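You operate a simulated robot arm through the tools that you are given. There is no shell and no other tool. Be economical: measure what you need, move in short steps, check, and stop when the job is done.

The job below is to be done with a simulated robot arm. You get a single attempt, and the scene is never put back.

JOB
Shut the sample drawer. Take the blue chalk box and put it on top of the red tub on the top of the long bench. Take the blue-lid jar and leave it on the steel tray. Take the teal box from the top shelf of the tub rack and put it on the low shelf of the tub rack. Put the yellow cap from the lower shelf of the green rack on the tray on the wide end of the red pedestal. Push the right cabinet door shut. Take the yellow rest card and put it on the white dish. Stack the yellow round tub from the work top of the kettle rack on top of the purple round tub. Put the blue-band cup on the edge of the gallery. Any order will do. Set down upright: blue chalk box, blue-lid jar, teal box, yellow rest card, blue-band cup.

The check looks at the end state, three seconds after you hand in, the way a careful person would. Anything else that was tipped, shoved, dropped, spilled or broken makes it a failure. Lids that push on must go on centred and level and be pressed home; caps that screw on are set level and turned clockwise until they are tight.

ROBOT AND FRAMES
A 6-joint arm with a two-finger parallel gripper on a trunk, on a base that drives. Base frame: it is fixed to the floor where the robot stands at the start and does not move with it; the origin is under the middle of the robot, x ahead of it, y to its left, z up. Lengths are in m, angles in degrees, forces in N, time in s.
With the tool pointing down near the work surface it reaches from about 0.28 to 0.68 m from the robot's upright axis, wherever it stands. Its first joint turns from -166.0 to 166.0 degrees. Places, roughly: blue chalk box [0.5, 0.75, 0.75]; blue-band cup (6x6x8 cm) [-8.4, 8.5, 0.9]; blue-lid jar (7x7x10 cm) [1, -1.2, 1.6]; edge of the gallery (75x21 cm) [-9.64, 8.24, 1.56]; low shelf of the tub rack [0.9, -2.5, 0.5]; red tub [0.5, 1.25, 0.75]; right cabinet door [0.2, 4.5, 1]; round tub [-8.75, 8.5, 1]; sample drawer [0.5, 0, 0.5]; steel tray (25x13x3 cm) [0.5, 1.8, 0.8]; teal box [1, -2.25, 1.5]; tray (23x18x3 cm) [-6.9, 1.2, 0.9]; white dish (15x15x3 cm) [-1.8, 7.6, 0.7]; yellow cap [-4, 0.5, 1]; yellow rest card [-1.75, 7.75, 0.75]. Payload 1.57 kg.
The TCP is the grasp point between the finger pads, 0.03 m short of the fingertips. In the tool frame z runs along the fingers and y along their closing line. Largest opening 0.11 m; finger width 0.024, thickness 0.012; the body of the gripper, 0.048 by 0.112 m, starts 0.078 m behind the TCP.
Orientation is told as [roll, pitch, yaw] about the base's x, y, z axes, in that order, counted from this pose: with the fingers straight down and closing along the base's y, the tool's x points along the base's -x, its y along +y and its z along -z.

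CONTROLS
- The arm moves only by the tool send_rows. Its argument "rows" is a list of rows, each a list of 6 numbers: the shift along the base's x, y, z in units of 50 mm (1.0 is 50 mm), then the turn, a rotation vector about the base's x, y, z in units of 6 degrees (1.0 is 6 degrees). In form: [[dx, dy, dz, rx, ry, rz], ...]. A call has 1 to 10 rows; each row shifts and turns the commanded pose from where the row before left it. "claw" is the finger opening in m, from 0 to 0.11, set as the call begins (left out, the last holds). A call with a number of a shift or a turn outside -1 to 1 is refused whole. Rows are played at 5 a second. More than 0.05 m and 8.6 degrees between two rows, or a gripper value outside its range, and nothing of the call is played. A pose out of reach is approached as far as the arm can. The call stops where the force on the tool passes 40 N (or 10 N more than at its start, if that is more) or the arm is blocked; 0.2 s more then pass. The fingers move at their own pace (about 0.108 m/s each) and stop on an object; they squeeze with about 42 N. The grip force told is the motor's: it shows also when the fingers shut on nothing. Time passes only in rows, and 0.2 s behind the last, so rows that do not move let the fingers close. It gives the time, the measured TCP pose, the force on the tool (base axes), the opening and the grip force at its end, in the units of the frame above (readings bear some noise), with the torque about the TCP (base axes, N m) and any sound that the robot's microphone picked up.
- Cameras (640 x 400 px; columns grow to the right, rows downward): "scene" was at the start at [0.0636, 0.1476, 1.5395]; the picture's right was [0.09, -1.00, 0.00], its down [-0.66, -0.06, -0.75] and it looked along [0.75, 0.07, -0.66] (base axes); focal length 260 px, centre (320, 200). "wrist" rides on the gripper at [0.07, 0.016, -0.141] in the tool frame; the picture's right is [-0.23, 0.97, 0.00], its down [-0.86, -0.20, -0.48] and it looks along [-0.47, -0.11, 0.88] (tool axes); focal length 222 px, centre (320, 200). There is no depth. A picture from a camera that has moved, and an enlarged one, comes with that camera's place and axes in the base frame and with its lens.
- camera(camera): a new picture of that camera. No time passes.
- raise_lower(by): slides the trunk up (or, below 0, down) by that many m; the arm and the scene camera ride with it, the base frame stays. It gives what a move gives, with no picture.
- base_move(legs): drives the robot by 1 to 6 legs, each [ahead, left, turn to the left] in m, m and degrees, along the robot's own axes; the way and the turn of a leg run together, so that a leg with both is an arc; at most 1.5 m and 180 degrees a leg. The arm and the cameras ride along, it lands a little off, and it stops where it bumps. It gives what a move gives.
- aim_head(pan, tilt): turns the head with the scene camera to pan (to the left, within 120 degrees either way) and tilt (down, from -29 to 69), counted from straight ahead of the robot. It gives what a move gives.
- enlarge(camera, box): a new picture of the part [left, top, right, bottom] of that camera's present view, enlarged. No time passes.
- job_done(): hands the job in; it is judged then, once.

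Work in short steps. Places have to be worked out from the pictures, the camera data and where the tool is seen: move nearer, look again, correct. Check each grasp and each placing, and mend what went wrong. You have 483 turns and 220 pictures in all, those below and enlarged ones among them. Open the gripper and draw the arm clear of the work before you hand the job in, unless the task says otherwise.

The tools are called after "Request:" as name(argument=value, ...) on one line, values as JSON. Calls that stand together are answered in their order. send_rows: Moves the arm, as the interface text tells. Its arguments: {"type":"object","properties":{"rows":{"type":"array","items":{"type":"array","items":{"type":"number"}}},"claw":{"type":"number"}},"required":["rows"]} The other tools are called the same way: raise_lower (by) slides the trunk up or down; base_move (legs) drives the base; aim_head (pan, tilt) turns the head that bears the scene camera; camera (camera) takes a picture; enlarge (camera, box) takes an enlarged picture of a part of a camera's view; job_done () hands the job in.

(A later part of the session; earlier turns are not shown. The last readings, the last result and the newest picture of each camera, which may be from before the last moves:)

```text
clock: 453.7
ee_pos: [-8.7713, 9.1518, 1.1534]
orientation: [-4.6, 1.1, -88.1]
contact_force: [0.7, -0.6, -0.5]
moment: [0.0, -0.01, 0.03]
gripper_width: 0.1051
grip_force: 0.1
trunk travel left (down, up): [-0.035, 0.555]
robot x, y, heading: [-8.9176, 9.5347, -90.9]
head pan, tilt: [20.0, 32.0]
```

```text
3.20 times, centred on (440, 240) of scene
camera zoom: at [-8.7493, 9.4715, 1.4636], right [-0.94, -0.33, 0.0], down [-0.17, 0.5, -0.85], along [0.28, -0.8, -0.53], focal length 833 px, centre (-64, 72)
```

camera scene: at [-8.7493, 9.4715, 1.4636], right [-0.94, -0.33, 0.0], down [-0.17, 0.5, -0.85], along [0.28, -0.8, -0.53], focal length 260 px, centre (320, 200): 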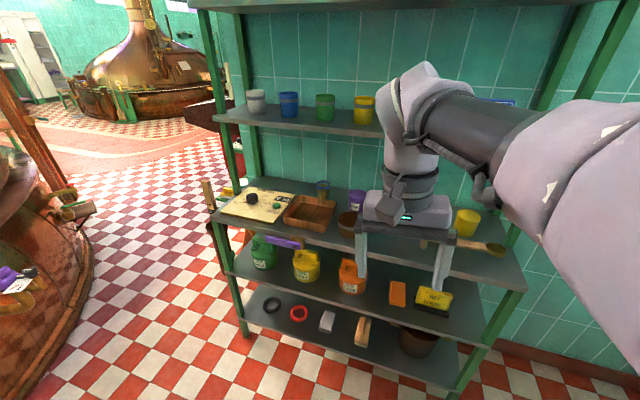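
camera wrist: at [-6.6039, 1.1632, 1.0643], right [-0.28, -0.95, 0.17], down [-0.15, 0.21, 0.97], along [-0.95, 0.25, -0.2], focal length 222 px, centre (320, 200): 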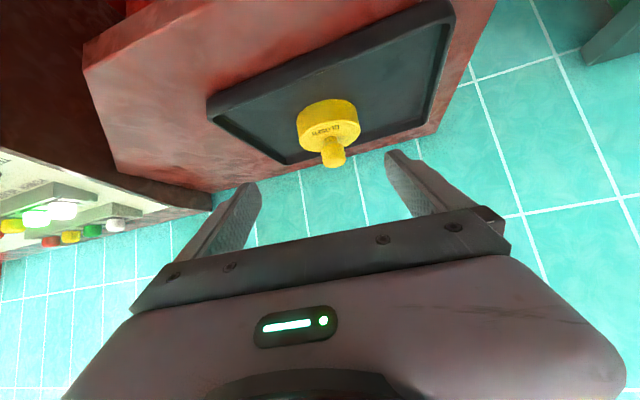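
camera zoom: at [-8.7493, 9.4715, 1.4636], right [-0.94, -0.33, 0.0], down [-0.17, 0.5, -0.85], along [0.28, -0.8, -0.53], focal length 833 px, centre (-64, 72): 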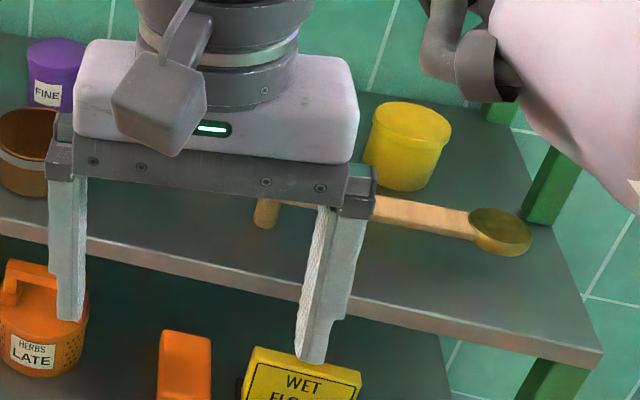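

I can see the layout now: on the work top (z about 0.87) are the blue-band cup at about (-8.45, 8.58), the purple tub "FINE" at (-8.6, 8.62) and the yellow tub at (-8.99, 8.64). I tilt the tool to -45° facing -y and line up with the yellow tub.

Request:
send_rows(rows=[[-0.5, -0.3, 0, 0, -0.77, 0], [-0.5, -0.4, 0, -1, 0, 0], [-0.5, -0.4, 0, -1, 0, 0], [-0.5, -0.4, 0, -1, 0, 0], [-0.5, -0.4, 0, -1, 0, 0], [-0.5, -0.4, 0, -1, 0, 0], [-0.5, -0.4, 0, -1, 0, 0], [-0.5, -0.3, 0, -1, 0, 0], [-0.3, 0, 0, -0.5, 0, 0]], claw=0.11)

Request:
camera(camera="wrist")

Request:
camera(camera="scene")

```text
clock: 455.7
ee_pos: [-8.9878, 9.0021, 1.1555]
orientation: [-2.0, -44.0, -87.3]
contact_force: [-0.5, 0.4, -0.1]
moment: [0.03, -0.02, -0.03]
gripper_width: 0.11
grip_force: 0.0
trunk travel left (down, up): [-0.035, 0.555]
robot x, y, heading: [-8.916, 9.5357, -90.8]
head pan, tilt: [20.0, 32.0]
```

```text
78 pictures are left
camera wrist: at [-8.974, 9.1505, 1.208], right [0.98, -0.14, 0.13], down [-0.17, -0.28, 0.94], along [-0.09, -0.95, -0.3], focal length 222 px, centre (320, 200)
```

wrist: 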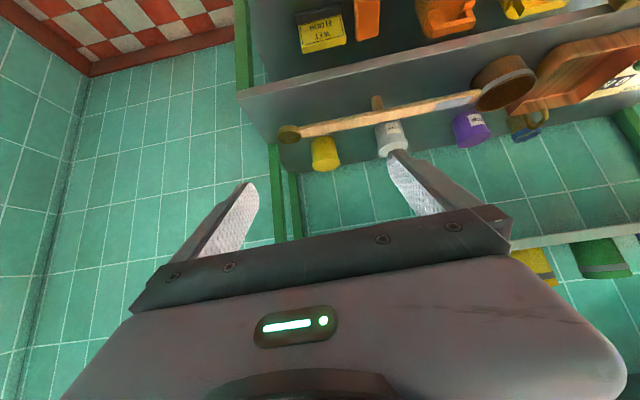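

```text
77 pictures are left
camera scene: at [-8.7493, 9.4716, 1.4636], right [-0.94, -0.33, 0.0], down [-0.17, 0.5, -0.85], along [0.28, -0.8, -0.53], focal length 260 px, centre (320, 200)
```

scene: 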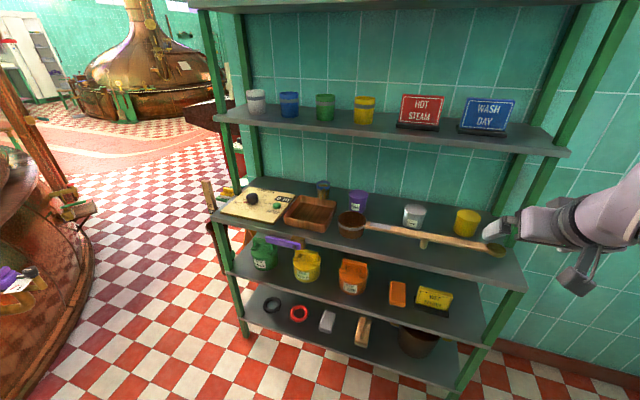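

Clear view: there's also a white tub between purple and yellow, and a long-handled ladle in front. I move closer to refine the yellow tub's place.

Request:
send_rows(rows=[[0, -0.7, -0.4, 0, 0, 0], [0, -0.7, -0.4, 0, 0, 0], [0, -0.7, -0.4, 0, 0, 0], [-0.1, -0.7, -0.4, 0, 0, 0]])

Request:
camera(camera="wrist")

Request:
enlarge(camera="scene", box=[310, 160, 530, 300])

```text
clock: 456.7
ee_pos: [-8.992, 8.8607, 1.0713]
orientation: [-1.9, -43.9, -87.4]
contact_force: [0.2, -1.6, 0.7]
moment: [0.02, 0.01, 0.01]
gripper_width: 0.1098
grip_force: 0.0
trunk travel left (down, up): [-0.035, 0.555]
robot x, y, heading: [-8.9156, 9.5411, -90.8]
head pan, tilt: [20.0, 32.0]
```

```text
76 pictures are left
camera wrist: at [-8.9775, 9.0081, 1.1254], right [0.98, -0.14, 0.13], down [-0.17, -0.29, 0.94], along [-0.09, -0.95, -0.31], focal length 222 px, centre (320, 200)
```

wrist: 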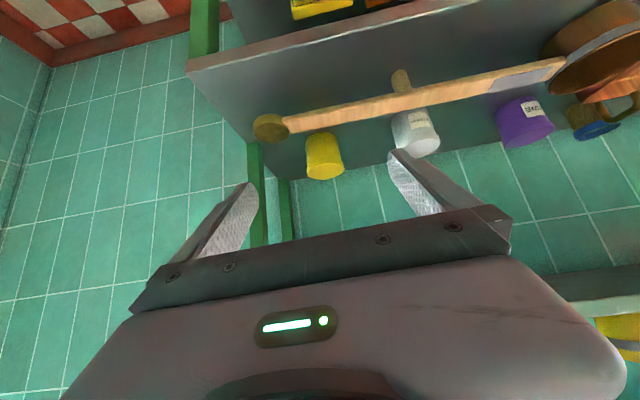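

```text
2.86 times, centred on (420, 230) of scene
camera zoom: at [-8.7492, 9.471, 1.4635], right [-0.94, -0.33, 0.0], down [-0.17, 0.5, -0.85], along [0.28, -0.8, -0.53], focal length 744 px, centre (34, 114)
```

zoom: 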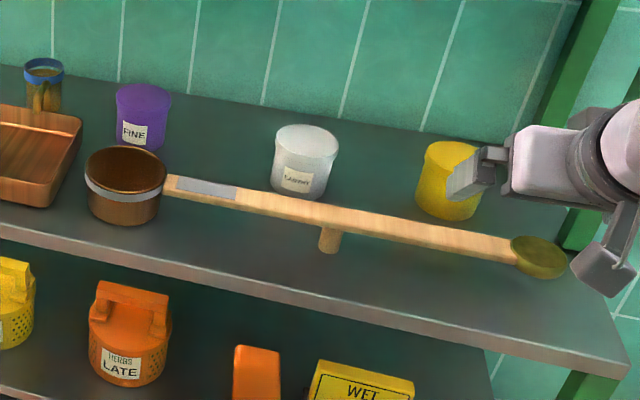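

I need a better baseline for depth; I lower the tool 8 cm here (still in front of the work top) and look again.

Request:
send_rows(rows=[[0, 0, -0.8, 0, 0, 0], [0, 0, -0.8, 0, 0, 0]])

Request:
enlarge(camera="wrist", box=[220, 60, 420, 210])

```text
clock: 457.3
ee_pos: [-8.99, 8.861, 0.9937]
orientation: [-1.9, -44.0, -87.3]
contact_force: [-0.2, -0.3, 1.0]
moment: [0.0, -0.04, 0.0]
gripper_width: 0.1097
grip_force: 0.2
trunk travel left (down, up): [-0.035, 0.555]
robot x, y, heading: [-8.9187, 9.5379, -90.9]
head pan, tilt: [20.0, 32.0]
```

```text
2.67 times, centred on (320, 135) of wrist
camera zoom: at [-8.9767, 9.01, 1.0465], right [0.98, -0.14, 0.13], down [-0.17, -0.29, 0.94], along [-0.09, -0.95, -0.3], focal length 592 px, centre (320, 373)
```

zoom: 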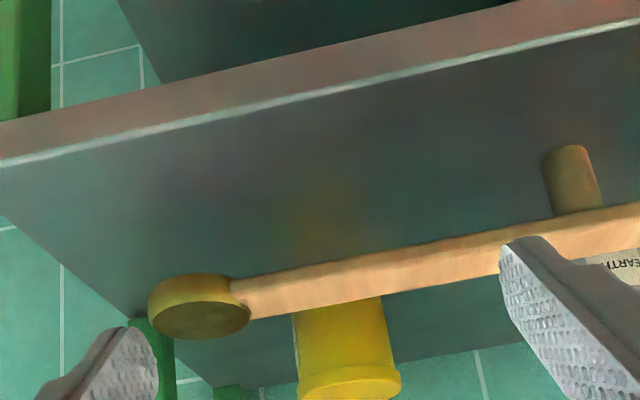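

Two views give the work top at z 0.89 and the yellow tub at (-8.99, 8.652), 7 cm wide, 9 cm tall, with the ladle handle at y 8.76. I approach along the 45° axis, above the handle.

Request:
send_rows(rows=[[0, -0.5, 0.6, 0, 0, 0], [0, -0.6, 0.5, 0, 0, 0], [0, -0.8, 0, 0, 0, 0]], claw=0.1)

Request:
camera(camera="wrist")

```text
clock: 458.1
ee_pos: [-8.9935, 8.7669, 1.05]
orientation: [-2.0, -44.0, -87.3]
contact_force: [-0.3, 0.2, -0.3]
moment: [0.04, 0.01, -0.01]
gripper_width: 0.0998
grip_force: 0.1
trunk travel left (down, up): [-0.035, 0.555]
robot x, y, heading: [-8.9206, 9.5373, -90.8]
head pan, tilt: [20.0, 32.0]
```

```text
73 pictures are left
camera wrist: at [-8.9792, 8.9159, 1.1021], right [0.98, -0.14, 0.13], down [-0.17, -0.29, 0.94], along [-0.09, -0.95, -0.3], focal length 222 px, centre (320, 200)
```

wrist: 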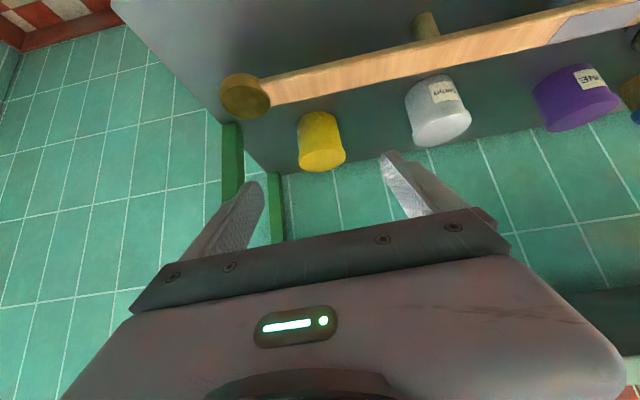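

Request:
send_rows(rows=[[0, -0.53, -0.57, 0, 0, 0], [0, -0.53, -0.57, 0, 0, 0], [0, -0.53, -0.57, 0, 0, 0]])

Request:
camera(camera="wrist")

```text
clock: 458.9
ee_pos: [-8.994, 8.6893, 0.9638]
orientation: [-1.9, -43.9, -87.4]
contact_force: [0.2, 1.0, 0.7]
moment: [-0.01, 0.0, -0.02]
gripper_width: 0.1002
grip_force: 0.1
trunk travel left (down, up): [-0.035, 0.555]
robot x, y, heading: [-8.9207, 9.538, -91.0]
head pan, tilt: [20.0, 32.0]
```

```text
72 pictures are left
camera wrist: at [-8.9786, 8.8381, 1.0161], right [0.98, -0.14, 0.13], down [-0.17, -0.29, 0.94], along [-0.09, -0.95, -0.31], focal length 222 px, centre (320, 200)
```

wrist: 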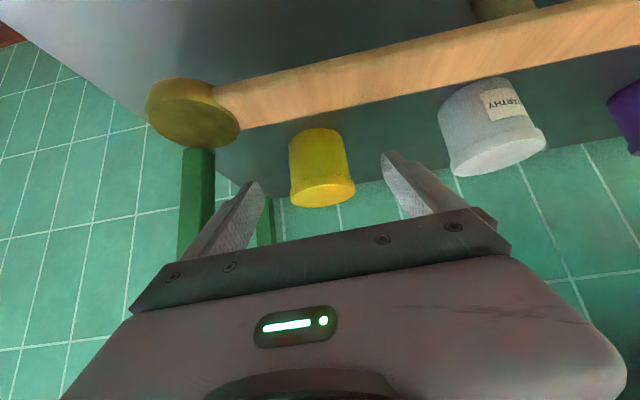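

Request:
send_rows(rows=[[0, -0.35, -0.3, 0, 0, 0], [0, -0.35, -0.28, 0, 0, 0]])

Request:
camera(camera="wrist")

```text
clock: 459.5
ee_pos: [-8.9917, 8.6824, 0.9323]
orientation: [-2.0, -43.9, -87.3]
contact_force: [0.8, 0.7, 0.1]
moment: [0.0, 0.01, 0.02]
gripper_width: 0.1001
grip_force: 0.0
out of reach, approached as far as the arm can: row 1, 2
trunk travel left (down, up): [-0.035, 0.555]
robot x, y, heading: [-8.9197, 9.5402, -90.7]
head pan, tilt: [20.0, 32.0]
```

```text
71 pictures are left
camera wrist: at [-8.9774, 8.8304, 0.9849], right [0.98, -0.14, 0.13], down [-0.17, -0.29, 0.94], along [-0.09, -0.95, -0.3], focal length 222 px, centre (320, 200)
```

wrist: 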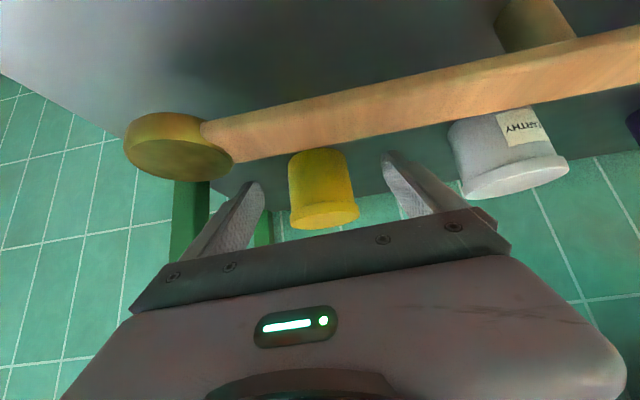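

At the edge of reach; I use the base itself for the last 3 cm.

Request:
base_move(legs=[[0.032, 0, 0]])

Request:
camera(camera="wrist")

```text
clock: 460.3
ee_pos: [-8.9921, 8.6503, 0.9315]
orientation: [-1.9, -44.0, -87.3]
contact_force: [-0.1, 0.2, -0.4]
moment: [-0.04, 0.01, 0.0]
gripper_width: 0.0997
grip_force: 0.1
trunk travel left (down, up): [-0.035, 0.555]
robot x, y, heading: [-8.9199, 9.5071, -90.7]
head pan, tilt: [20.0, 32.0]
```

```text
70 pictures are left
camera wrist: at [-8.9781, 8.7988, 0.9852], right [0.98, -0.14, 0.13], down [-0.17, -0.29, 0.94], along [-0.09, -0.95, -0.3], focal length 222 px, centre (320, 200)
```

wrist: 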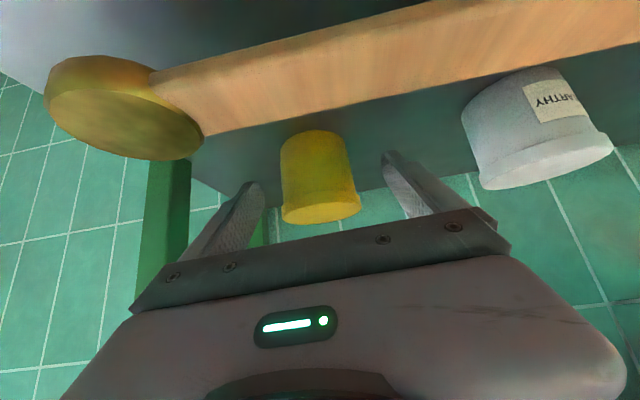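

The tub is centred between the pads. I close and lift with the trunk.

Request:
send_rows(rows=[[0, 0, 0, 0, 0, 0], [0, 0, 0, 0, 0, 0], [0, 0, 0, 0, 0, 0]], claw=0)

Request:
raise_lower(by=0.12)

Request:
camera(camera="wrist")

```text
clock: 461.1
ee_pos: [-8.9921, 8.6508, 0.9318]
orientation: [-2.0, -43.9, -87.3]
contact_force: [0.0, 0.7, -0.4]
moment: [0.0, -0.03, -0.01]
gripper_width: 0.0002
grip_force: 21.0
trunk travel left (down, up): [-0.035, 0.555]
robot x, y, heading: [-8.9192, 9.5091, -91.0]
head pan, tilt: [20.0, 32.0]
```

```text
clock: 462.6
ee_pos: [-8.9924, 8.6495, 1.0517]
orientation: [-1.9, -44.0, -87.3]
contact_force: [0.2, -0.7, 0.3]
moment: [0.02, -0.01, 0.01]
gripper_width: 0.0002
grip_force: 21.1
trunk travel left (down, up): [-0.155, 0.435]
robot x, y, heading: [-8.9205, 9.5066, -90.6]
head pan, tilt: [20.0, 32.0]
```

```text
69 pictures are left
camera wrist: at [-8.9781, 8.7989, 1.105], right [0.98, -0.14, 0.13], down [-0.17, -0.29, 0.94], along [-0.09, -0.95, -0.31], focal length 222 px, centre (320, 200)
```

wrist: 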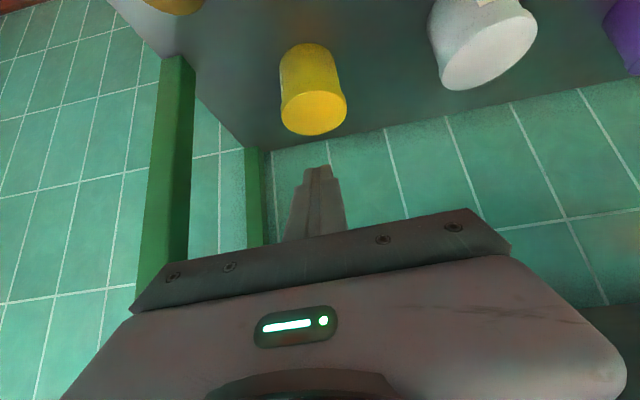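

Missed — the tub is farther back than estimated (closed on nothing, tub untouched). The 12 cm vertical baseline now gives a better fix; I enlarge here and from another height.

Request:
enlarge(camera="wrist", box=[240, 20, 400, 150])

Request:
raise_lower(by=-0.1)

Request:
enlarge(camera="wrist", box=[240, 90, 400, 220])

```text
3.08 times, centred on (320, 85) of wrist
camera zoom: at [-8.9781, 8.7989, 1.105], right [0.98, -0.14, 0.13], down [-0.17, -0.29, 0.94], along [-0.09, -0.95, -0.31], focal length 684 px, centre (320, 554)
```

zoom: 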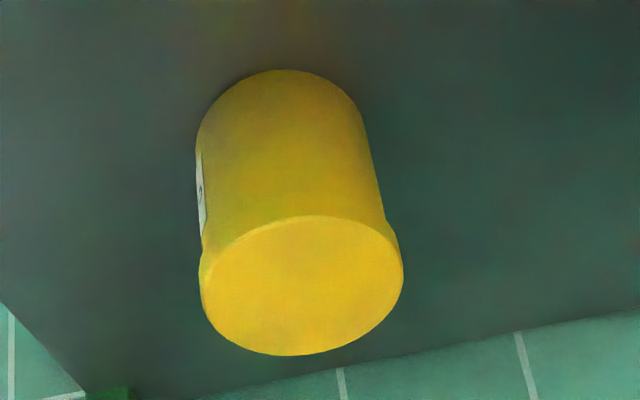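

```text
clock: 463.9
ee_pos: [-8.9919, 8.6502, 0.9536]
orientation: [-2.0, -44.0, -87.2]
contact_force: [-0.1, 1.3, -0.1]
moment: [-0.02, 0.02, 0.0]
gripper_width: 0.0
grip_force: 21.7
trunk travel left (down, up): [-0.055, 0.535]
robot x, y, heading: [-8.919, 9.5042, -90.7]
head pan, tilt: [20.0, 32.0]
```

```text
3.08 times, centred on (320, 155) of wrist
camera zoom: at [-8.9781, 8.7991, 1.0056], right [0.98, -0.14, 0.13], down [-0.17, -0.29, 0.94], along [-0.09, -0.95, -0.3], focal length 684 px, centre (320, 338)
```

zoom: 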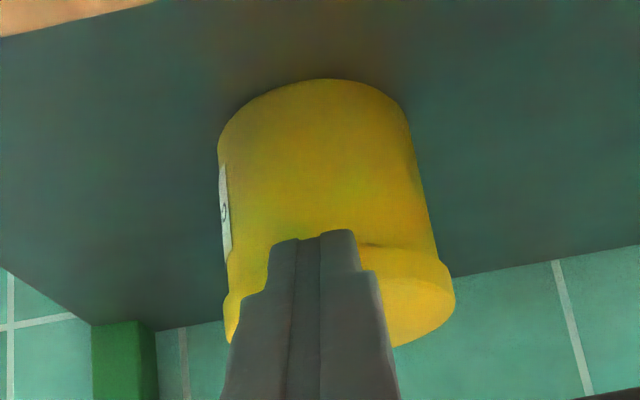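

Better fix: the yellow tub is centred at (-8.991, 8.582), base z 0.867, top 0.930, about 7 cm wide. I raise, unfold the elbow from its stretched state and bring the base 0.15 m closer.

Request:
raise_lower(by=0.12)

Request:
send_rows(rows=[[0.6, 0.6, 0, 0, 0, 0], [0.6, 0.6, 0, 0, 0, 0], [0, 0.8, 0, 0, 0, 0], [-0.6, 0.8, 0, 0, 0, 0], [-0.6, 0.6, 0, 0, 0, 0]], claw=0.1)

```text
clock: 465.4
ee_pos: [-8.9918, 8.6495, 1.0717]
orientation: [-2.0, -44.0, -87.3]
contact_force: [0.0, -0.1, 0.5]
moment: [-0.05, -0.01, 0.0]
gripper_width: 0.0001
grip_force: 21.7
trunk travel left (down, up): [-0.175, 0.415]
robot x, y, heading: [-8.914, 9.5092, -90.8]
head pan, tilt: [20.0, 32.0]
```

```text
clock: 466.6
ee_pos: [-8.9939, 8.8196, 1.0713]
orientation: [-2.0, -44.1, -87.3]
contact_force: [0.7, -0.4, -0.3]
moment: [0.03, 0.0, -0.03]
gripper_width: 0.0998
grip_force: 0.1
trunk travel left (down, up): [-0.175, 0.415]
robot x, y, heading: [-8.9182, 9.5049, -90.9]
head pan, tilt: [20.0, 32.0]
```

Request:
base_move(legs=[[0.15, 0, 0]])

Request:
send_rows(rows=[[0, 0, -0.8, 0, 0, 0], [0, 0, -0.8, 0, 0, 0]])

Request:
camera(camera="wrist")

```text
clock: 468.0
ee_pos: [-8.9928, 8.67, 1.07]
orientation: [-1.8, -44.0, -87.2]
contact_force: [0.7, -0.9, -0.1]
moment: [-0.01, -0.02, -0.01]
gripper_width: 0.1
grip_force: 0.0
trunk travel left (down, up): [-0.175, 0.415]
robot x, y, heading: [-8.9228, 9.3576, -90.8]
head pan, tilt: [20.0, 32.0]
```

```text
clock: 468.6
ee_pos: [-8.9943, 8.6695, 0.9918]
orientation: [-1.9, -44.0, -87.3]
contact_force: [0.4, -0.6, 0.4]
moment: [-0.02, 0.0, 0.01]
gripper_width: 0.1001
grip_force: 0.1
trunk travel left (down, up): [-0.175, 0.415]
robot x, y, heading: [-8.9182, 9.356, -90.9]
head pan, tilt: [20.0, 32.0]
```

```text
66 pictures are left
camera wrist: at [-8.9805, 8.8178, 1.0442], right [0.98, -0.14, 0.13], down [-0.17, -0.29, 0.94], along [-0.09, -0.95, -0.31], focal length 222 px, centre (320, 200)
```

wrist: 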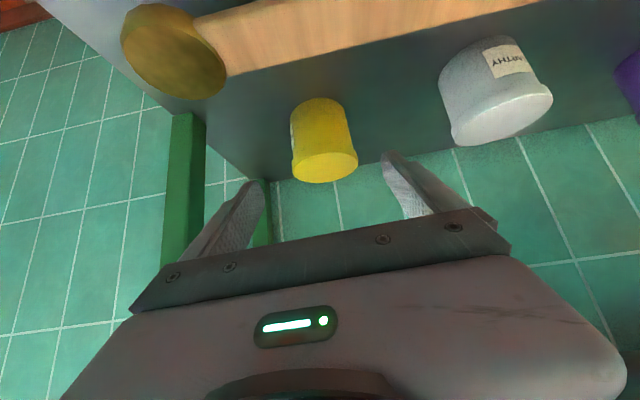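

Good. I advance along the axis to the grasp pose.

Request:
send_rows(rows=[[0.02, -0.5, -0.5, 0, 0, 0], [0.02, -0.5, -0.5, 0, 0, 0], [0.02, -0.5, -0.5, 0, 0, 0]])

Request:
camera(camera="wrist")

```text
clock: 469.4
ee_pos: [-8.9904, 8.5951, 0.9166]
orientation: [-1.9, -44.0, -87.3]
contact_force: [0.0, 0.5, -0.2]
moment: [0.02, -0.01, 0.03]
gripper_width: 0.1
grip_force: 0.0
trunk travel left (down, up): [-0.175, 0.415]
robot x, y, heading: [-8.9194, 9.3553, -90.7]
head pan, tilt: [20.0, 32.0]
```

```text
65 pictures are left
camera wrist: at [-8.9764, 8.7441, 0.9687], right [0.98, -0.14, 0.13], down [-0.17, -0.29, 0.94], along [-0.09, -0.95, -0.31], focal length 222 px, centre (320, 200)
```

wrist: 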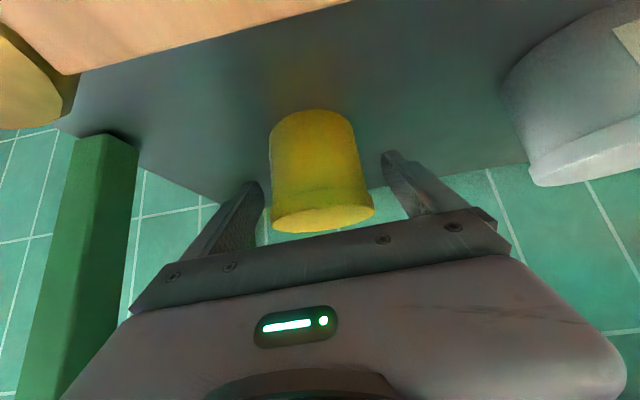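

Request:
send_rows(rows=[[0, -0.12, -0.18, 0, 0, 0]])

Request:
send_rows(rows=[[0, 0, 0, 0, 0, 0], [0, 0, 0, 0, 0, 0], [0, 0, 0, 0, 0, 0]], claw=0)

```text
clock: 469.8
ee_pos: [-8.9918, 8.5902, 0.9079]
orientation: [-1.9, -44.1, -87.3]
contact_force: [0.6, 0.7, 0.5]
moment: [0.0, 0.02, 0.04]
gripper_width: 0.1001
grip_force: 0.1
trunk travel left (down, up): [-0.175, 0.415]
robot x, y, heading: [-8.9206, 9.3569, -90.9]
head pan, tilt: [20.0, 32.0]
```

```text
clock: 470.6
ee_pos: [-8.9889, 8.5896, 0.9079]
orientation: [-1.8, -44.0, -87.2]
contact_force: [-0.4, -1.5, 1.5]
moment: [-0.07, -0.06, -0.06]
gripper_width: 0.0735
grip_force: 41.7
trunk travel left (down, up): [-0.175, 0.415]
robot x, y, heading: [-8.9229, 9.3592, -90.8]
head pan, tilt: [20.0, 32.0]
```

Gripped (7.3 cm). I lift back along the tool axis, then shift the base left toward the purple tub.

Request:
send_rows(rows=[[0, 0.2, 0.4, 0, 0, 0], [0, 0.5, 0.5, 0, 0, 0], [0, 0.6, 0.6, 0, 0, 0], [0, 0.6, 0.6, 0, 0, 0], [0, 0.6, 0.3, 0, 0, 0]])

Request:
base_move(legs=[[0, 0.38, 0]])

Request:
camera(camera="wrist")

Request:
aim_head(pan=5, tilt=35)

Request:
camera(camera="scene")

```text
clock: 471.8
ee_pos: [-8.9911, 8.7145, 1.0283]
orientation: [-1.9, -44.0, -87.2]
contact_force: [0.8, 0.5, -1.8]
moment: [0.01, 0.0, 0.01]
gripper_width: 0.0734
grip_force: 41.5
trunk travel left (down, up): [-0.175, 0.415]
robot x, y, heading: [-8.9217, 9.3589, -90.9]
head pan, tilt: [20.0, 32.0]
```

```text
clock: 474.2
ee_pos: [-8.6137, 8.7089, 1.0287]
orientation: [-2.0, -44.1, -86.9]
contact_force: [-0.6, 0.4, -1.6]
moment: [0.01, 0.03, -0.02]
gripper_width: 0.0732
grip_force: 42.2
trunk travel left (down, up): [-0.175, 0.415]
robot x, y, heading: [-8.5464, 9.3561, -90.4]
head pan, tilt: [20.0, 32.0]
```

```text
64 pictures are left
camera wrist: at [-8.6006, 8.858, 1.0802], right [0.98, -0.13, 0.13], down [-0.17, -0.29, 0.94], along [-0.09, -0.95, -0.31], focal length 222 px, centre (320, 200)
```

wrist: 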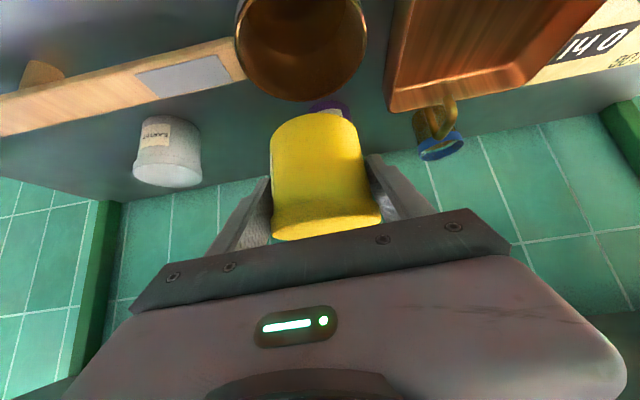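

```text
clock: 475.0
ee_pos: [-8.6151, 8.7102, 1.0261]
orientation: [-1.9, -44.0, -87.0]
contact_force: [0.1, 0.6, -1.3]
moment: [0.02, 0.02, -0.04]
gripper_width: 0.0732
grip_force: 41.9
trunk travel left (down, up): [-0.175, 0.415]
robot x, y, heading: [-8.5453, 9.3545, -90.6]
head pan, tilt: [5.0, 35.0]
```

```text
63 pictures are left
camera scene: at [-8.4004, 9.2842, 1.5989], right [-1.0, -0.08, 0.0], down [-0.05, 0.57, -0.82], along [0.07, -0.82, -0.57], focal length 260 px, centre (320, 200)
```

scene: 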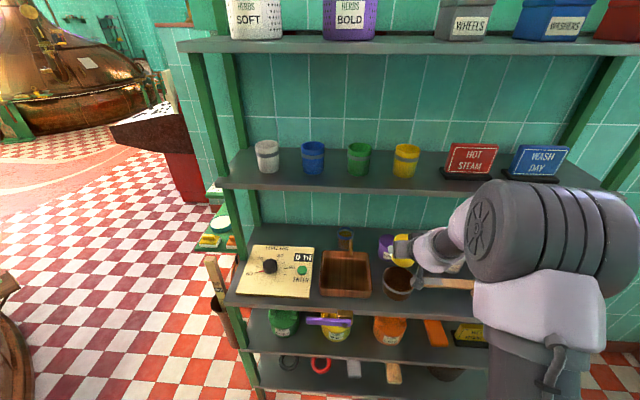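

Request:
enlarge(camera="scene", box=[310, 200, 450, 310])

```text
3.64 times, centred on (380, 255) of scene
camera zoom: at [-8.4004, 9.2842, 1.5989], right [-1.0, -0.08, 0.0], down [-0.05, 0.57, -0.82], along [0.07, -0.82, -0.57], focal length 947 px, centre (102, 0)
```

zoom: 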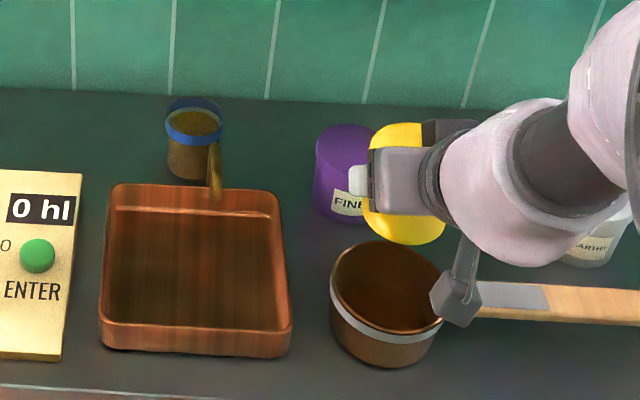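

Purple's top centre is at about (-8.591, 8.561), z 0.93; the cup, with a handle, stands to its left. I bring the yellow tub above it, 3 cm clear.

Request:
send_rows(rows=[[0.16, -0.94, -0.18, 0, 0, 0], [0.16, -0.94, -0.18, 0, 0, 0], [0.16, -0.94, -0.18, 0, 0, 0]])

Request:
enlarge(camera="scene", box=[310, 200, 450, 310])

Request:
camera(camera="wrist")

```text
clock: 475.8
ee_pos: [-8.5883, 8.5664, 0.9997]
orientation: [-1.5, -44.0, -87.5]
contact_force: [-0.9, 0.5, -1.5]
moment: [0.01, -0.02, 0.03]
gripper_width: 0.0736
grip_force: 42.4
trunk travel left (down, up): [-0.175, 0.415]
robot x, y, heading: [-8.547, 9.3575, -90.6]
head pan, tilt: [5.0, 35.0]
```

```text
3.64 times, centred on (380, 255) of scene
camera zoom: at [-8.4005, 9.2832, 1.5988], right [-1.0, -0.08, 0.0], down [-0.05, 0.57, -0.82], along [0.06, -0.82, -0.57], focal length 947 px, centre (102, 0)
```

zoom: 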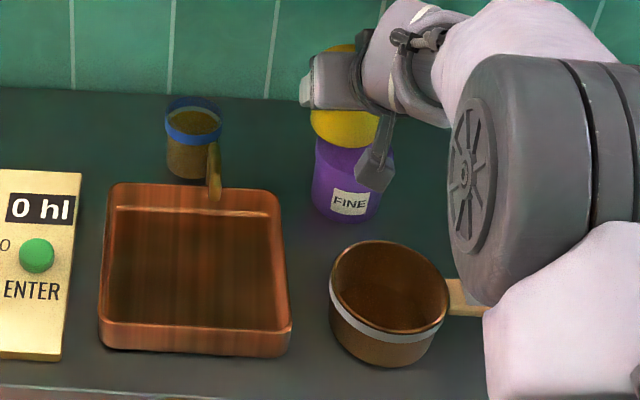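

```text
60 pictures are left
camera wrist: at [-8.5753, 8.716, 1.0524], right [0.98, -0.14, 0.14], down [-0.17, -0.29, 0.94], along [-0.09, -0.95, -0.31], focal length 222 px, centre (320, 200)
```

wrist: 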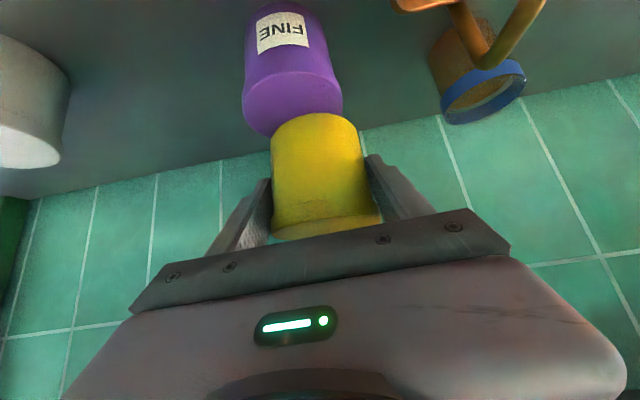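

Comparing both views, the yellow tub must go about 9 mm toward -x and 4 mm toward +y. I correct and lower.

Request:
send_rows(rows=[[-0.19, 0.08, -0.3, 0, 0, 0]])

Request:
camera(camera="wrist")

Request:
enlarge(camera="scene", box=[340, 205, 420, 265])

```text
clock: 476.2
ee_pos: [-8.5986, 8.5737, 0.9857]
orientation: [-1.9, -43.9, -87.0]
contact_force: [-0.4, 0.0, -2.3]
moment: [0.02, 0.05, -0.01]
gripper_width: 0.0733
grip_force: 42.0
trunk travel left (down, up): [-0.175, 0.415]
robot x, y, heading: [-8.5495, 9.3531, -90.7]
head pan, tilt: [5.0, 35.0]
```

```text
59 pictures are left
camera wrist: at [-8.5857, 8.7212, 1.0377], right [0.98, -0.13, 0.13], down [-0.17, -0.29, 0.94], along [-0.09, -0.95, -0.31], focal length 222 px, centre (320, 200)
```

wrist: 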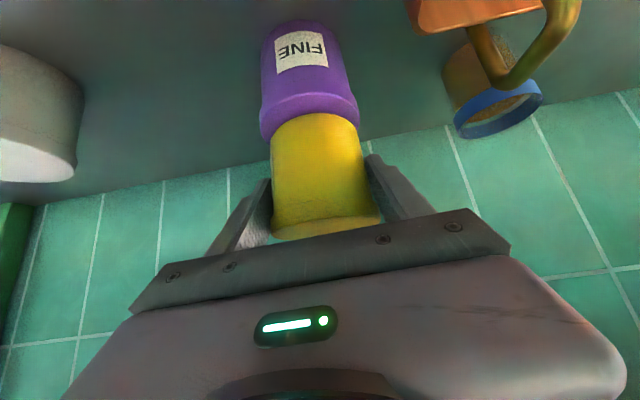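

```text
6.67 times, centred on (380, 235) of scene
camera zoom: at [-8.4007, 9.284, 1.5989], right [-1.0, -0.08, 0.0], down [-0.05, 0.57, -0.82], along [0.07, -0.82, -0.57], focal length 1736 px, centre (-80, -33)
```

zoom: 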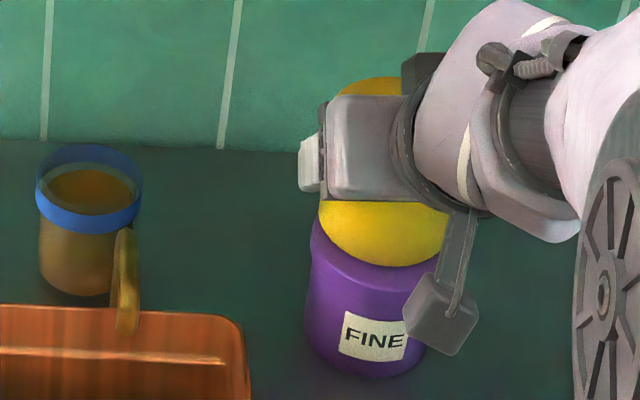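

Now aligned within about 3 mm in both views. I lower to contact.

Request:
send_rows(rows=[[-0.03, 0, -0.14, 0, 0, 0], [0, 0, -0.06, 0, 0, 0]])

```text
clock: 476.8
ee_pos: [-8.6, 8.5731, 0.9809]
orientation: [-2.2, -44.6, -86.7]
contact_force: [7.1, -1.5, 32.8]
moment: [-0.15, -0.05, -0.02]
gripper_width: 0.0734
grip_force: 42.1
trunk travel left (down, up): [-0.175, 0.415]
robot x, y, heading: [-8.5448, 9.3539, -90.3]
head pan, tilt: [5.0, 35.0]
```

Contact. I relieve the push and release, then retreat along the axis.

Request:
send_rows(rows=[[0, 0, 0.1, 0, 0, 0]])

Request:
send_rows(rows=[[0, 0, 0, 0, 0, 0], [0, 0, 0, 0, 0, 0], [0, 0, 0, 0, 0, 0]], claw=0.1)

Request:
send_rows(rows=[[0, 0.3, 0.15, 0, 0, 0], [0, 0.6, 0.4, 0, 0, 0], [0, 0.7, 0.3, 0, 0, 0], [0, 0.9, 0.1, 0, 0, 0]])

Request:
camera(camera="wrist")

```text
clock: 477.2
ee_pos: [-8.602, 8.574, 0.9811]
orientation: [-2.0, -44.1, -86.9]
contact_force: [2.6, -7.1, 21.7]
moment: [-0.77, 0.06, 0.13]
gripper_width: 0.0729
grip_force: 41.7
trunk travel left (down, up): [-0.175, 0.415]
robot x, y, heading: [-8.5464, 9.3512, -90.3]
head pan, tilt: [5.0, 35.0]
```

```text
clock: 478.0
ee_pos: [-8.6009, 8.5727, 0.9806]
orientation: [-1.9, -44.0, -87.0]
contact_force: [-0.1, -0.3, -1.3]
moment: [0.03, 0.0, -0.01]
gripper_width: 0.0999
grip_force: 0.0
trunk travel left (down, up): [-0.175, 0.415]
robot x, y, heading: [-8.5483, 9.3555, -90.6]
head pan, tilt: [5.0, 35.0]
```

```text
clock: 479.0
ee_pos: [-8.6015, 8.6983, 1.0281]
orientation: [-2.0, -43.9, -87.0]
contact_force: [-0.1, 0.7, -0.5]
moment: [0.01, 0.02, 0.03]
gripper_width: 0.0998
grip_force: 0.1
trunk travel left (down, up): [-0.175, 0.415]
robot x, y, heading: [-8.5508, 9.3492, -90.6]
head pan, tilt: [5.0, 35.0]
```

```text
57 pictures are left
camera wrist: at [-8.588, 8.8466, 1.0817], right [0.98, -0.14, 0.13], down [-0.17, -0.29, 0.94], along [-0.09, -0.95, -0.31], focal length 222 px, centre (320, 200)
```

wrist: 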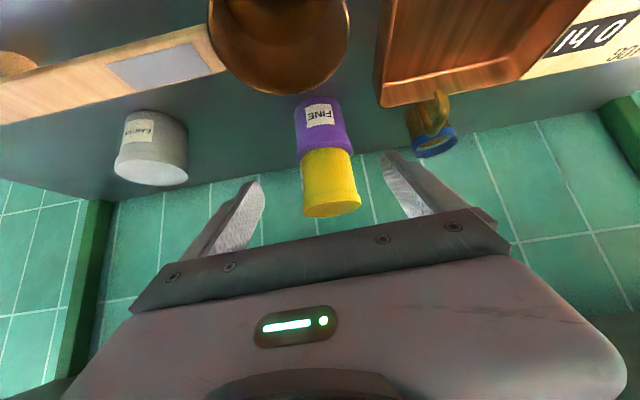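

The yellow tub is stacked on the purple one. Next the cup: I shift the base left to line up with it.

Request:
base_move(legs=[[0, 0.165, 0]])

Request:
enlarge(camera="wrist", box=[220, 60, 420, 210])

Request:
raise_lower(by=0.07)

Request:
enlarge(camera="wrist", box=[220, 30, 420, 180])

```text
clock: 480.4
ee_pos: [-8.4391, 8.6945, 1.0286]
orientation: [-2.1, -44.1, -87.0]
contact_force: [-0.2, 0.8, -0.5]
moment: [0.01, 0.02, -0.04]
gripper_width: 0.0998
grip_force: 0.0
trunk travel left (down, up): [-0.175, 0.415]
robot x, y, heading: [-8.3839, 9.3499, -90.3]
head pan, tilt: [5.0, 35.0]
```

```text
2.67 times, centred on (320, 135) of wrist
camera zoom: at [-8.4251, 8.844, 1.0813], right [0.98, -0.14, 0.13], down [-0.17, -0.29, 0.94], along [-0.09, -0.95, -0.3], focal length 592 px, centre (320, 373)
```

zoom: 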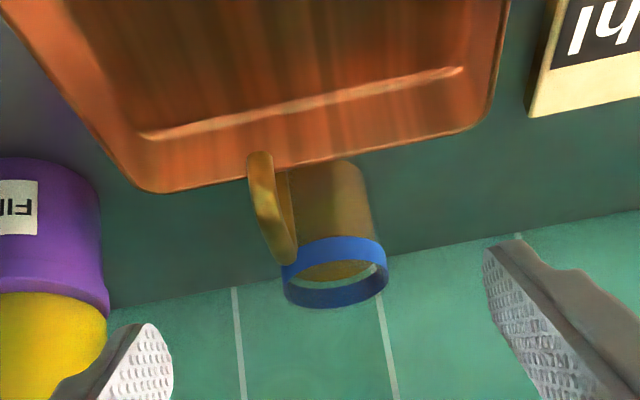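

```text
clock: 481.5
ee_pos: [-8.4402, 8.6955, 1.098]
orientation: [-1.8, -44.0, -87.1]
contact_force: [0.3, -0.4, -0.4]
moment: [0.04, -0.02, -0.01]
gripper_width: 0.0999
grip_force: 0.1
trunk travel left (down, up): [-0.245, 0.345]
robot x, y, heading: [-8.3817, 9.3507, -90.4]
head pan, tilt: [5.0, 35.0]
```

```text
2.67 times, centred on (320, 105) of wrist
camera zoom: at [-8.4258, 8.8439, 1.1511], right [0.98, -0.14, 0.13], down [-0.17, -0.29, 0.94], along [-0.09, -0.95, -0.31], focal length 592 px, centre (320, 453)
```

zoom: 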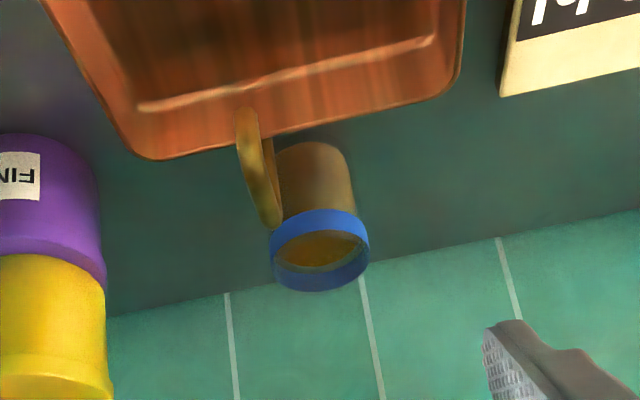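

The cup is at (-8.437, 8.556), rim z 0.942, with its handle toward front-left. I yaw the tool +27° so that the fingers close clear of the handle, and go to a standoff.

Request:
send_rows(rows=[[-0.2, 0, -0.3, 0, 0, 0.9], [-0.2, -0.1, -0.3, 0, 0, 0.9], [-0.2, -0.2, -0.3, 0, 0, 0.9], [-0.2, -0.3, -0.4, 0, 0, 0.9], [-0.04, -0.3, -0.4, 0, 0, 0.9]])

Request:
camera(camera="wrist")

```text
clock: 482.7
ee_pos: [-8.4807, 8.6499, 1.0139]
orientation: [-1.9, -44.1, -60.1]
contact_force: [-0.7, -0.2, 0.2]
moment: [0.01, -0.04, 0.01]
gripper_width: 0.1004
grip_force: 0.0
trunk travel left (down, up): [-0.245, 0.345]
robot x, y, heading: [-8.3849, 9.3569, -90.3]
head pan, tilt: [5.0, 35.0]
```

```text
54 pictures are left
camera wrist: at [-8.5363, 8.7887, 1.0665], right [0.94, 0.32, 0.13], down [-0.02, -0.33, 0.94], along [0.35, -0.89, -0.31], focal length 222 px, centre (320, 200)
```

wrist: 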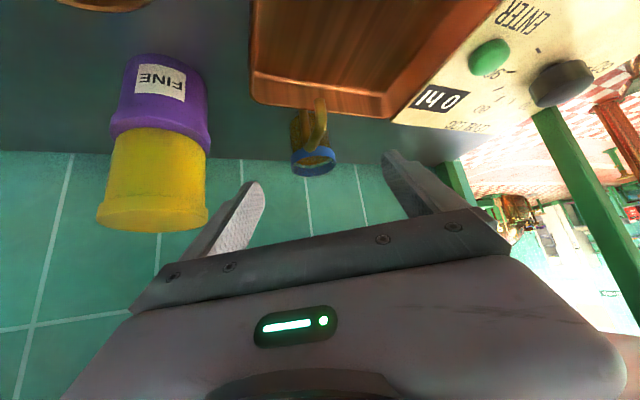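

Request:
send_rows(rows=[[0.19, -0.42, -0.53, 0, 0, 0], [0.19, -0.42, -0.53, 0, 0, 0], [0.19, -0.42, -0.53, 0, 0, 0]])

Request:
camera(camera="wrist")

```text
clock: 483.5
ee_pos: [-8.4517, 8.5884, 0.933]
orientation: [-2.0, -44.0, -60.1]
contact_force: [-0.2, -0.2, -0.3]
moment: [-0.02, 0.01, 0.01]
gripper_width: 0.0996
grip_force: 0.1
trunk travel left (down, up): [-0.245, 0.345]
robot x, y, heading: [-8.3831, 9.3566, -90.5]
head pan, tilt: [5.0, 35.0]
```

```text
53 pictures are left
camera wrist: at [-8.508, 8.726, 0.9868], right [0.94, 0.32, 0.13], down [-0.02, -0.33, 0.94], along [0.35, -0.89, -0.31], focal length 222 px, centre (320, 200)
```

wrist: 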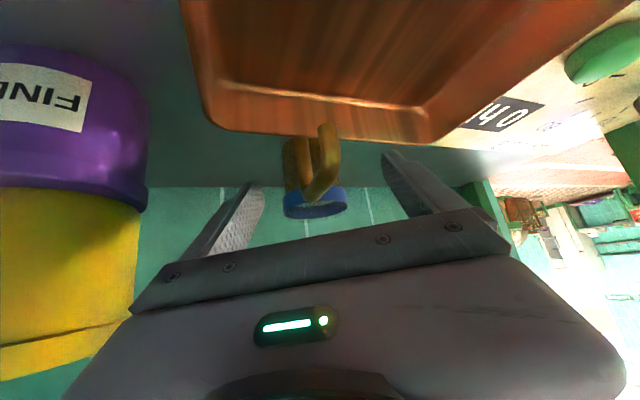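

The cup is a little farther: centre about (-8.44, 8.542). I make the final approach.

Request:
send_rows(rows=[[0.08, -0.37, -0.27, 0, 0, 0], [0.08, -0.37, -0.27, 0, 0, 0]])

Request:
camera(camera="wrist")

```text
clock: 484.1
ee_pos: [-8.4437, 8.551, 0.9061]
orientation: [-1.9, -44.0, -60.2]
contact_force: [-0.8, 0.0, -1.3]
moment: [-0.01, 0.01, -0.02]
gripper_width: 0.1
grip_force: 0.1
trunk travel left (down, up): [-0.245, 0.345]
robot x, y, heading: [-8.3817, 9.353, -90.4]
head pan, tilt: [5.0, 35.0]
```

```text
52 pictures are left
camera wrist: at [-8.5, 8.6899, 0.9599], right [0.94, 0.32, 0.13], down [-0.02, -0.33, 0.94], along [0.35, -0.89, -0.31], focal length 222 px, centre (320, 200)
```

wrist: 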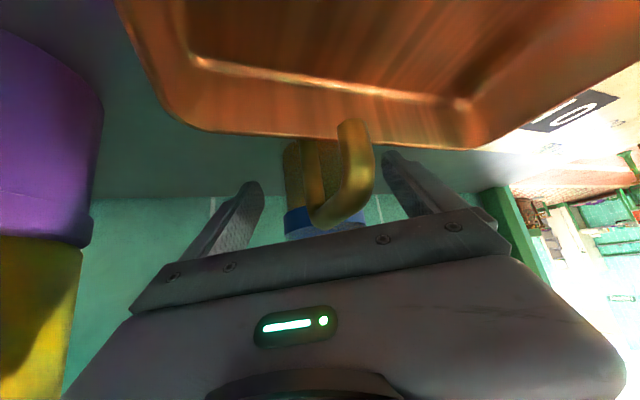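

The handle now lies toward the right finger; I rotate the yaw back by 13° so that it sits midway, then close.

Request:
send_rows(rows=[[0, 0, 0, 0, 0, -0.75], [0, 0, 0, 0, 0, -0.75], [0, 0, 0, 0, 0, -0.7]])

Request:
camera(camera="wrist")

```text
clock: 484.9
ee_pos: [-8.4456, 8.551, 0.9079]
orientation: [-2.0, -44.1, -73.3]
contact_force: [-0.3, -0.1, -0.5]
moment: [0.0, -0.02, -0.01]
gripper_width: 0.0999
grip_force: 0.0
trunk travel left (down, up): [-0.245, 0.345]
robot x, y, heading: [-8.3838, 9.3529, -90.9]
head pan, tilt: [5.0, 35.0]
```

```text
51 pictures are left
camera wrist: at [-8.4674, 8.6985, 0.9605], right [0.99, 0.1, 0.13], down [-0.1, -0.32, 0.94], along [0.14, -0.94, -0.31], focal length 222 px, centre (320, 200)
```

wrist: 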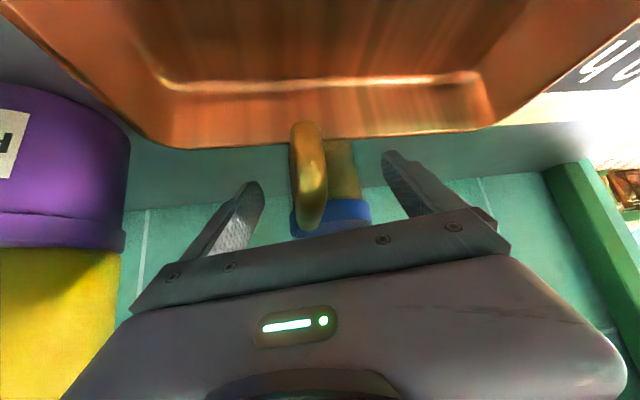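

Request:
send_rows(rows=[[0.14, 0.01, 0, 0, 0, 0]])

Request:
send_rows(rows=[[0, 0, 0, 0, 0, 0], [0, 0, 0, 0, 0, 0], [0, 0, 0, 0, 0, 0]], claw=0)

Request:
raise_lower(by=0.05)

Request:
camera(camera="wrist")

```text
clock: 485.3
ee_pos: [-8.4378, 8.5514, 0.9076]
orientation: [-1.9, -44.0, -73.2]
contact_force: [-0.7, -0.1, 0.0]
moment: [0.01, -0.03, -0.02]
gripper_width: 0.0999
grip_force: 0.1
trunk travel left (down, up): [-0.245, 0.345]
robot x, y, heading: [-8.3842, 9.3504, -90.8]
head pan, tilt: [5.0, 35.0]
```

```text
clock: 486.1
ee_pos: [-8.4374, 8.5508, 0.908]
orientation: [-1.9, -44.0, -73.3]
contact_force: [0.2, -0.1, 0.6]
moment: [-0.07, 0.57, -0.2]
gripper_width: 0.0527
grip_force: 42.1
trunk travel left (down, up): [-0.245, 0.345]
robot x, y, heading: [-8.383, 9.3514, -90.5]
head pan, tilt: [5.0, 35.0]
```

```text
clock: 487.0
ee_pos: [-8.439, 8.5518, 0.9568]
orientation: [-1.9, -44.0, -73.2]
contact_force: [-0.1, -0.1, -1.7]
moment: [0.03, 0.02, -0.03]
gripper_width: 0.0571
grip_force: 41.7
trunk travel left (down, up): [-0.295, 0.295]
robot x, y, heading: [-8.3856, 9.354, -90.8]
head pan, tilt: [5.0, 35.0]
```

```text
50 pictures are left
camera wrist: at [-8.4606, 8.6986, 1.0101], right [0.99, 0.1, 0.13], down [-0.1, -0.32, 0.94], along [0.14, -0.94, -0.31], focal length 222 px, centre (320, 200)
```

wrist: 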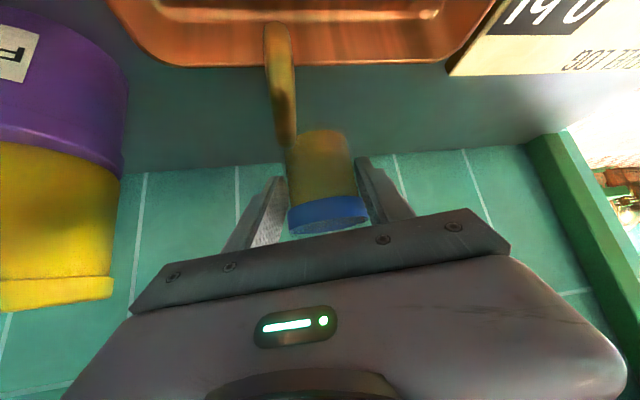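

The cup is lifted, while the "handle" stayed behind — it belongs to the wooden tray. I check from the scene camera that nothing shifted.

Request:
aim_head(pan=-8, tilt=38)

Request:
camera(camera="scene")

```text
clock: 487.8
ee_pos: [-8.4386, 8.5514, 0.9576]
orientation: [-1.9, -44.0, -73.3]
contact_force: [0.3, 0.3, -1.2]
moment: [0.04, -0.02, -0.01]
gripper_width: 0.0572
grip_force: 42.0
trunk travel left (down, up): [-0.295, 0.295]
robot x, y, heading: [-8.3854, 9.352, -90.9]
head pan, tilt: [-8.0, 38.0]
```

```text
49 pictures are left
camera scene: at [-8.2568, 9.2848, 1.7144], right [-0.99, 0.15, 0.0], down [0.09, 0.61, -0.79], along [-0.12, -0.78, -0.62], focal length 260 px, centre (320, 200)
```

scene: 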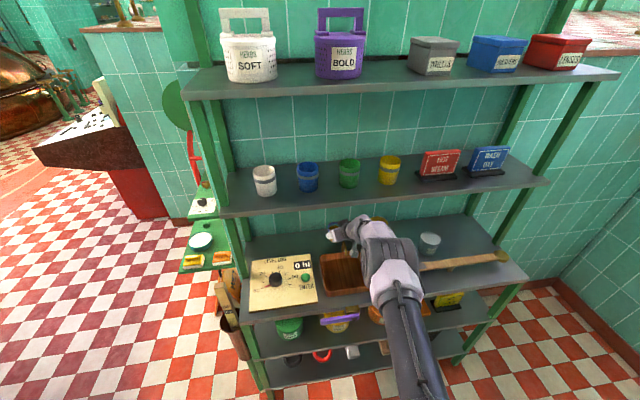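

Request:
enlarge(camera="scene", box=[290, 200, 450, 310])

```text
3.64 times, centred on (370, 255) of scene
camera zoom: at [-8.2568, 9.2848, 1.7144], right [-0.99, 0.15, 0.0], down [0.09, 0.61, -0.79], along [-0.12, -0.78, -0.62], focal length 947 px, centre (138, 0)
```

zoom: 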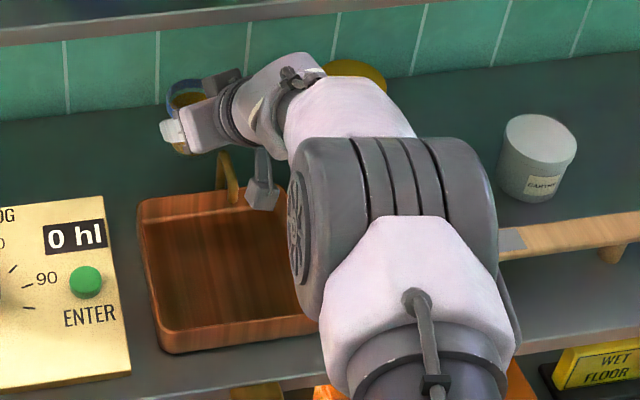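

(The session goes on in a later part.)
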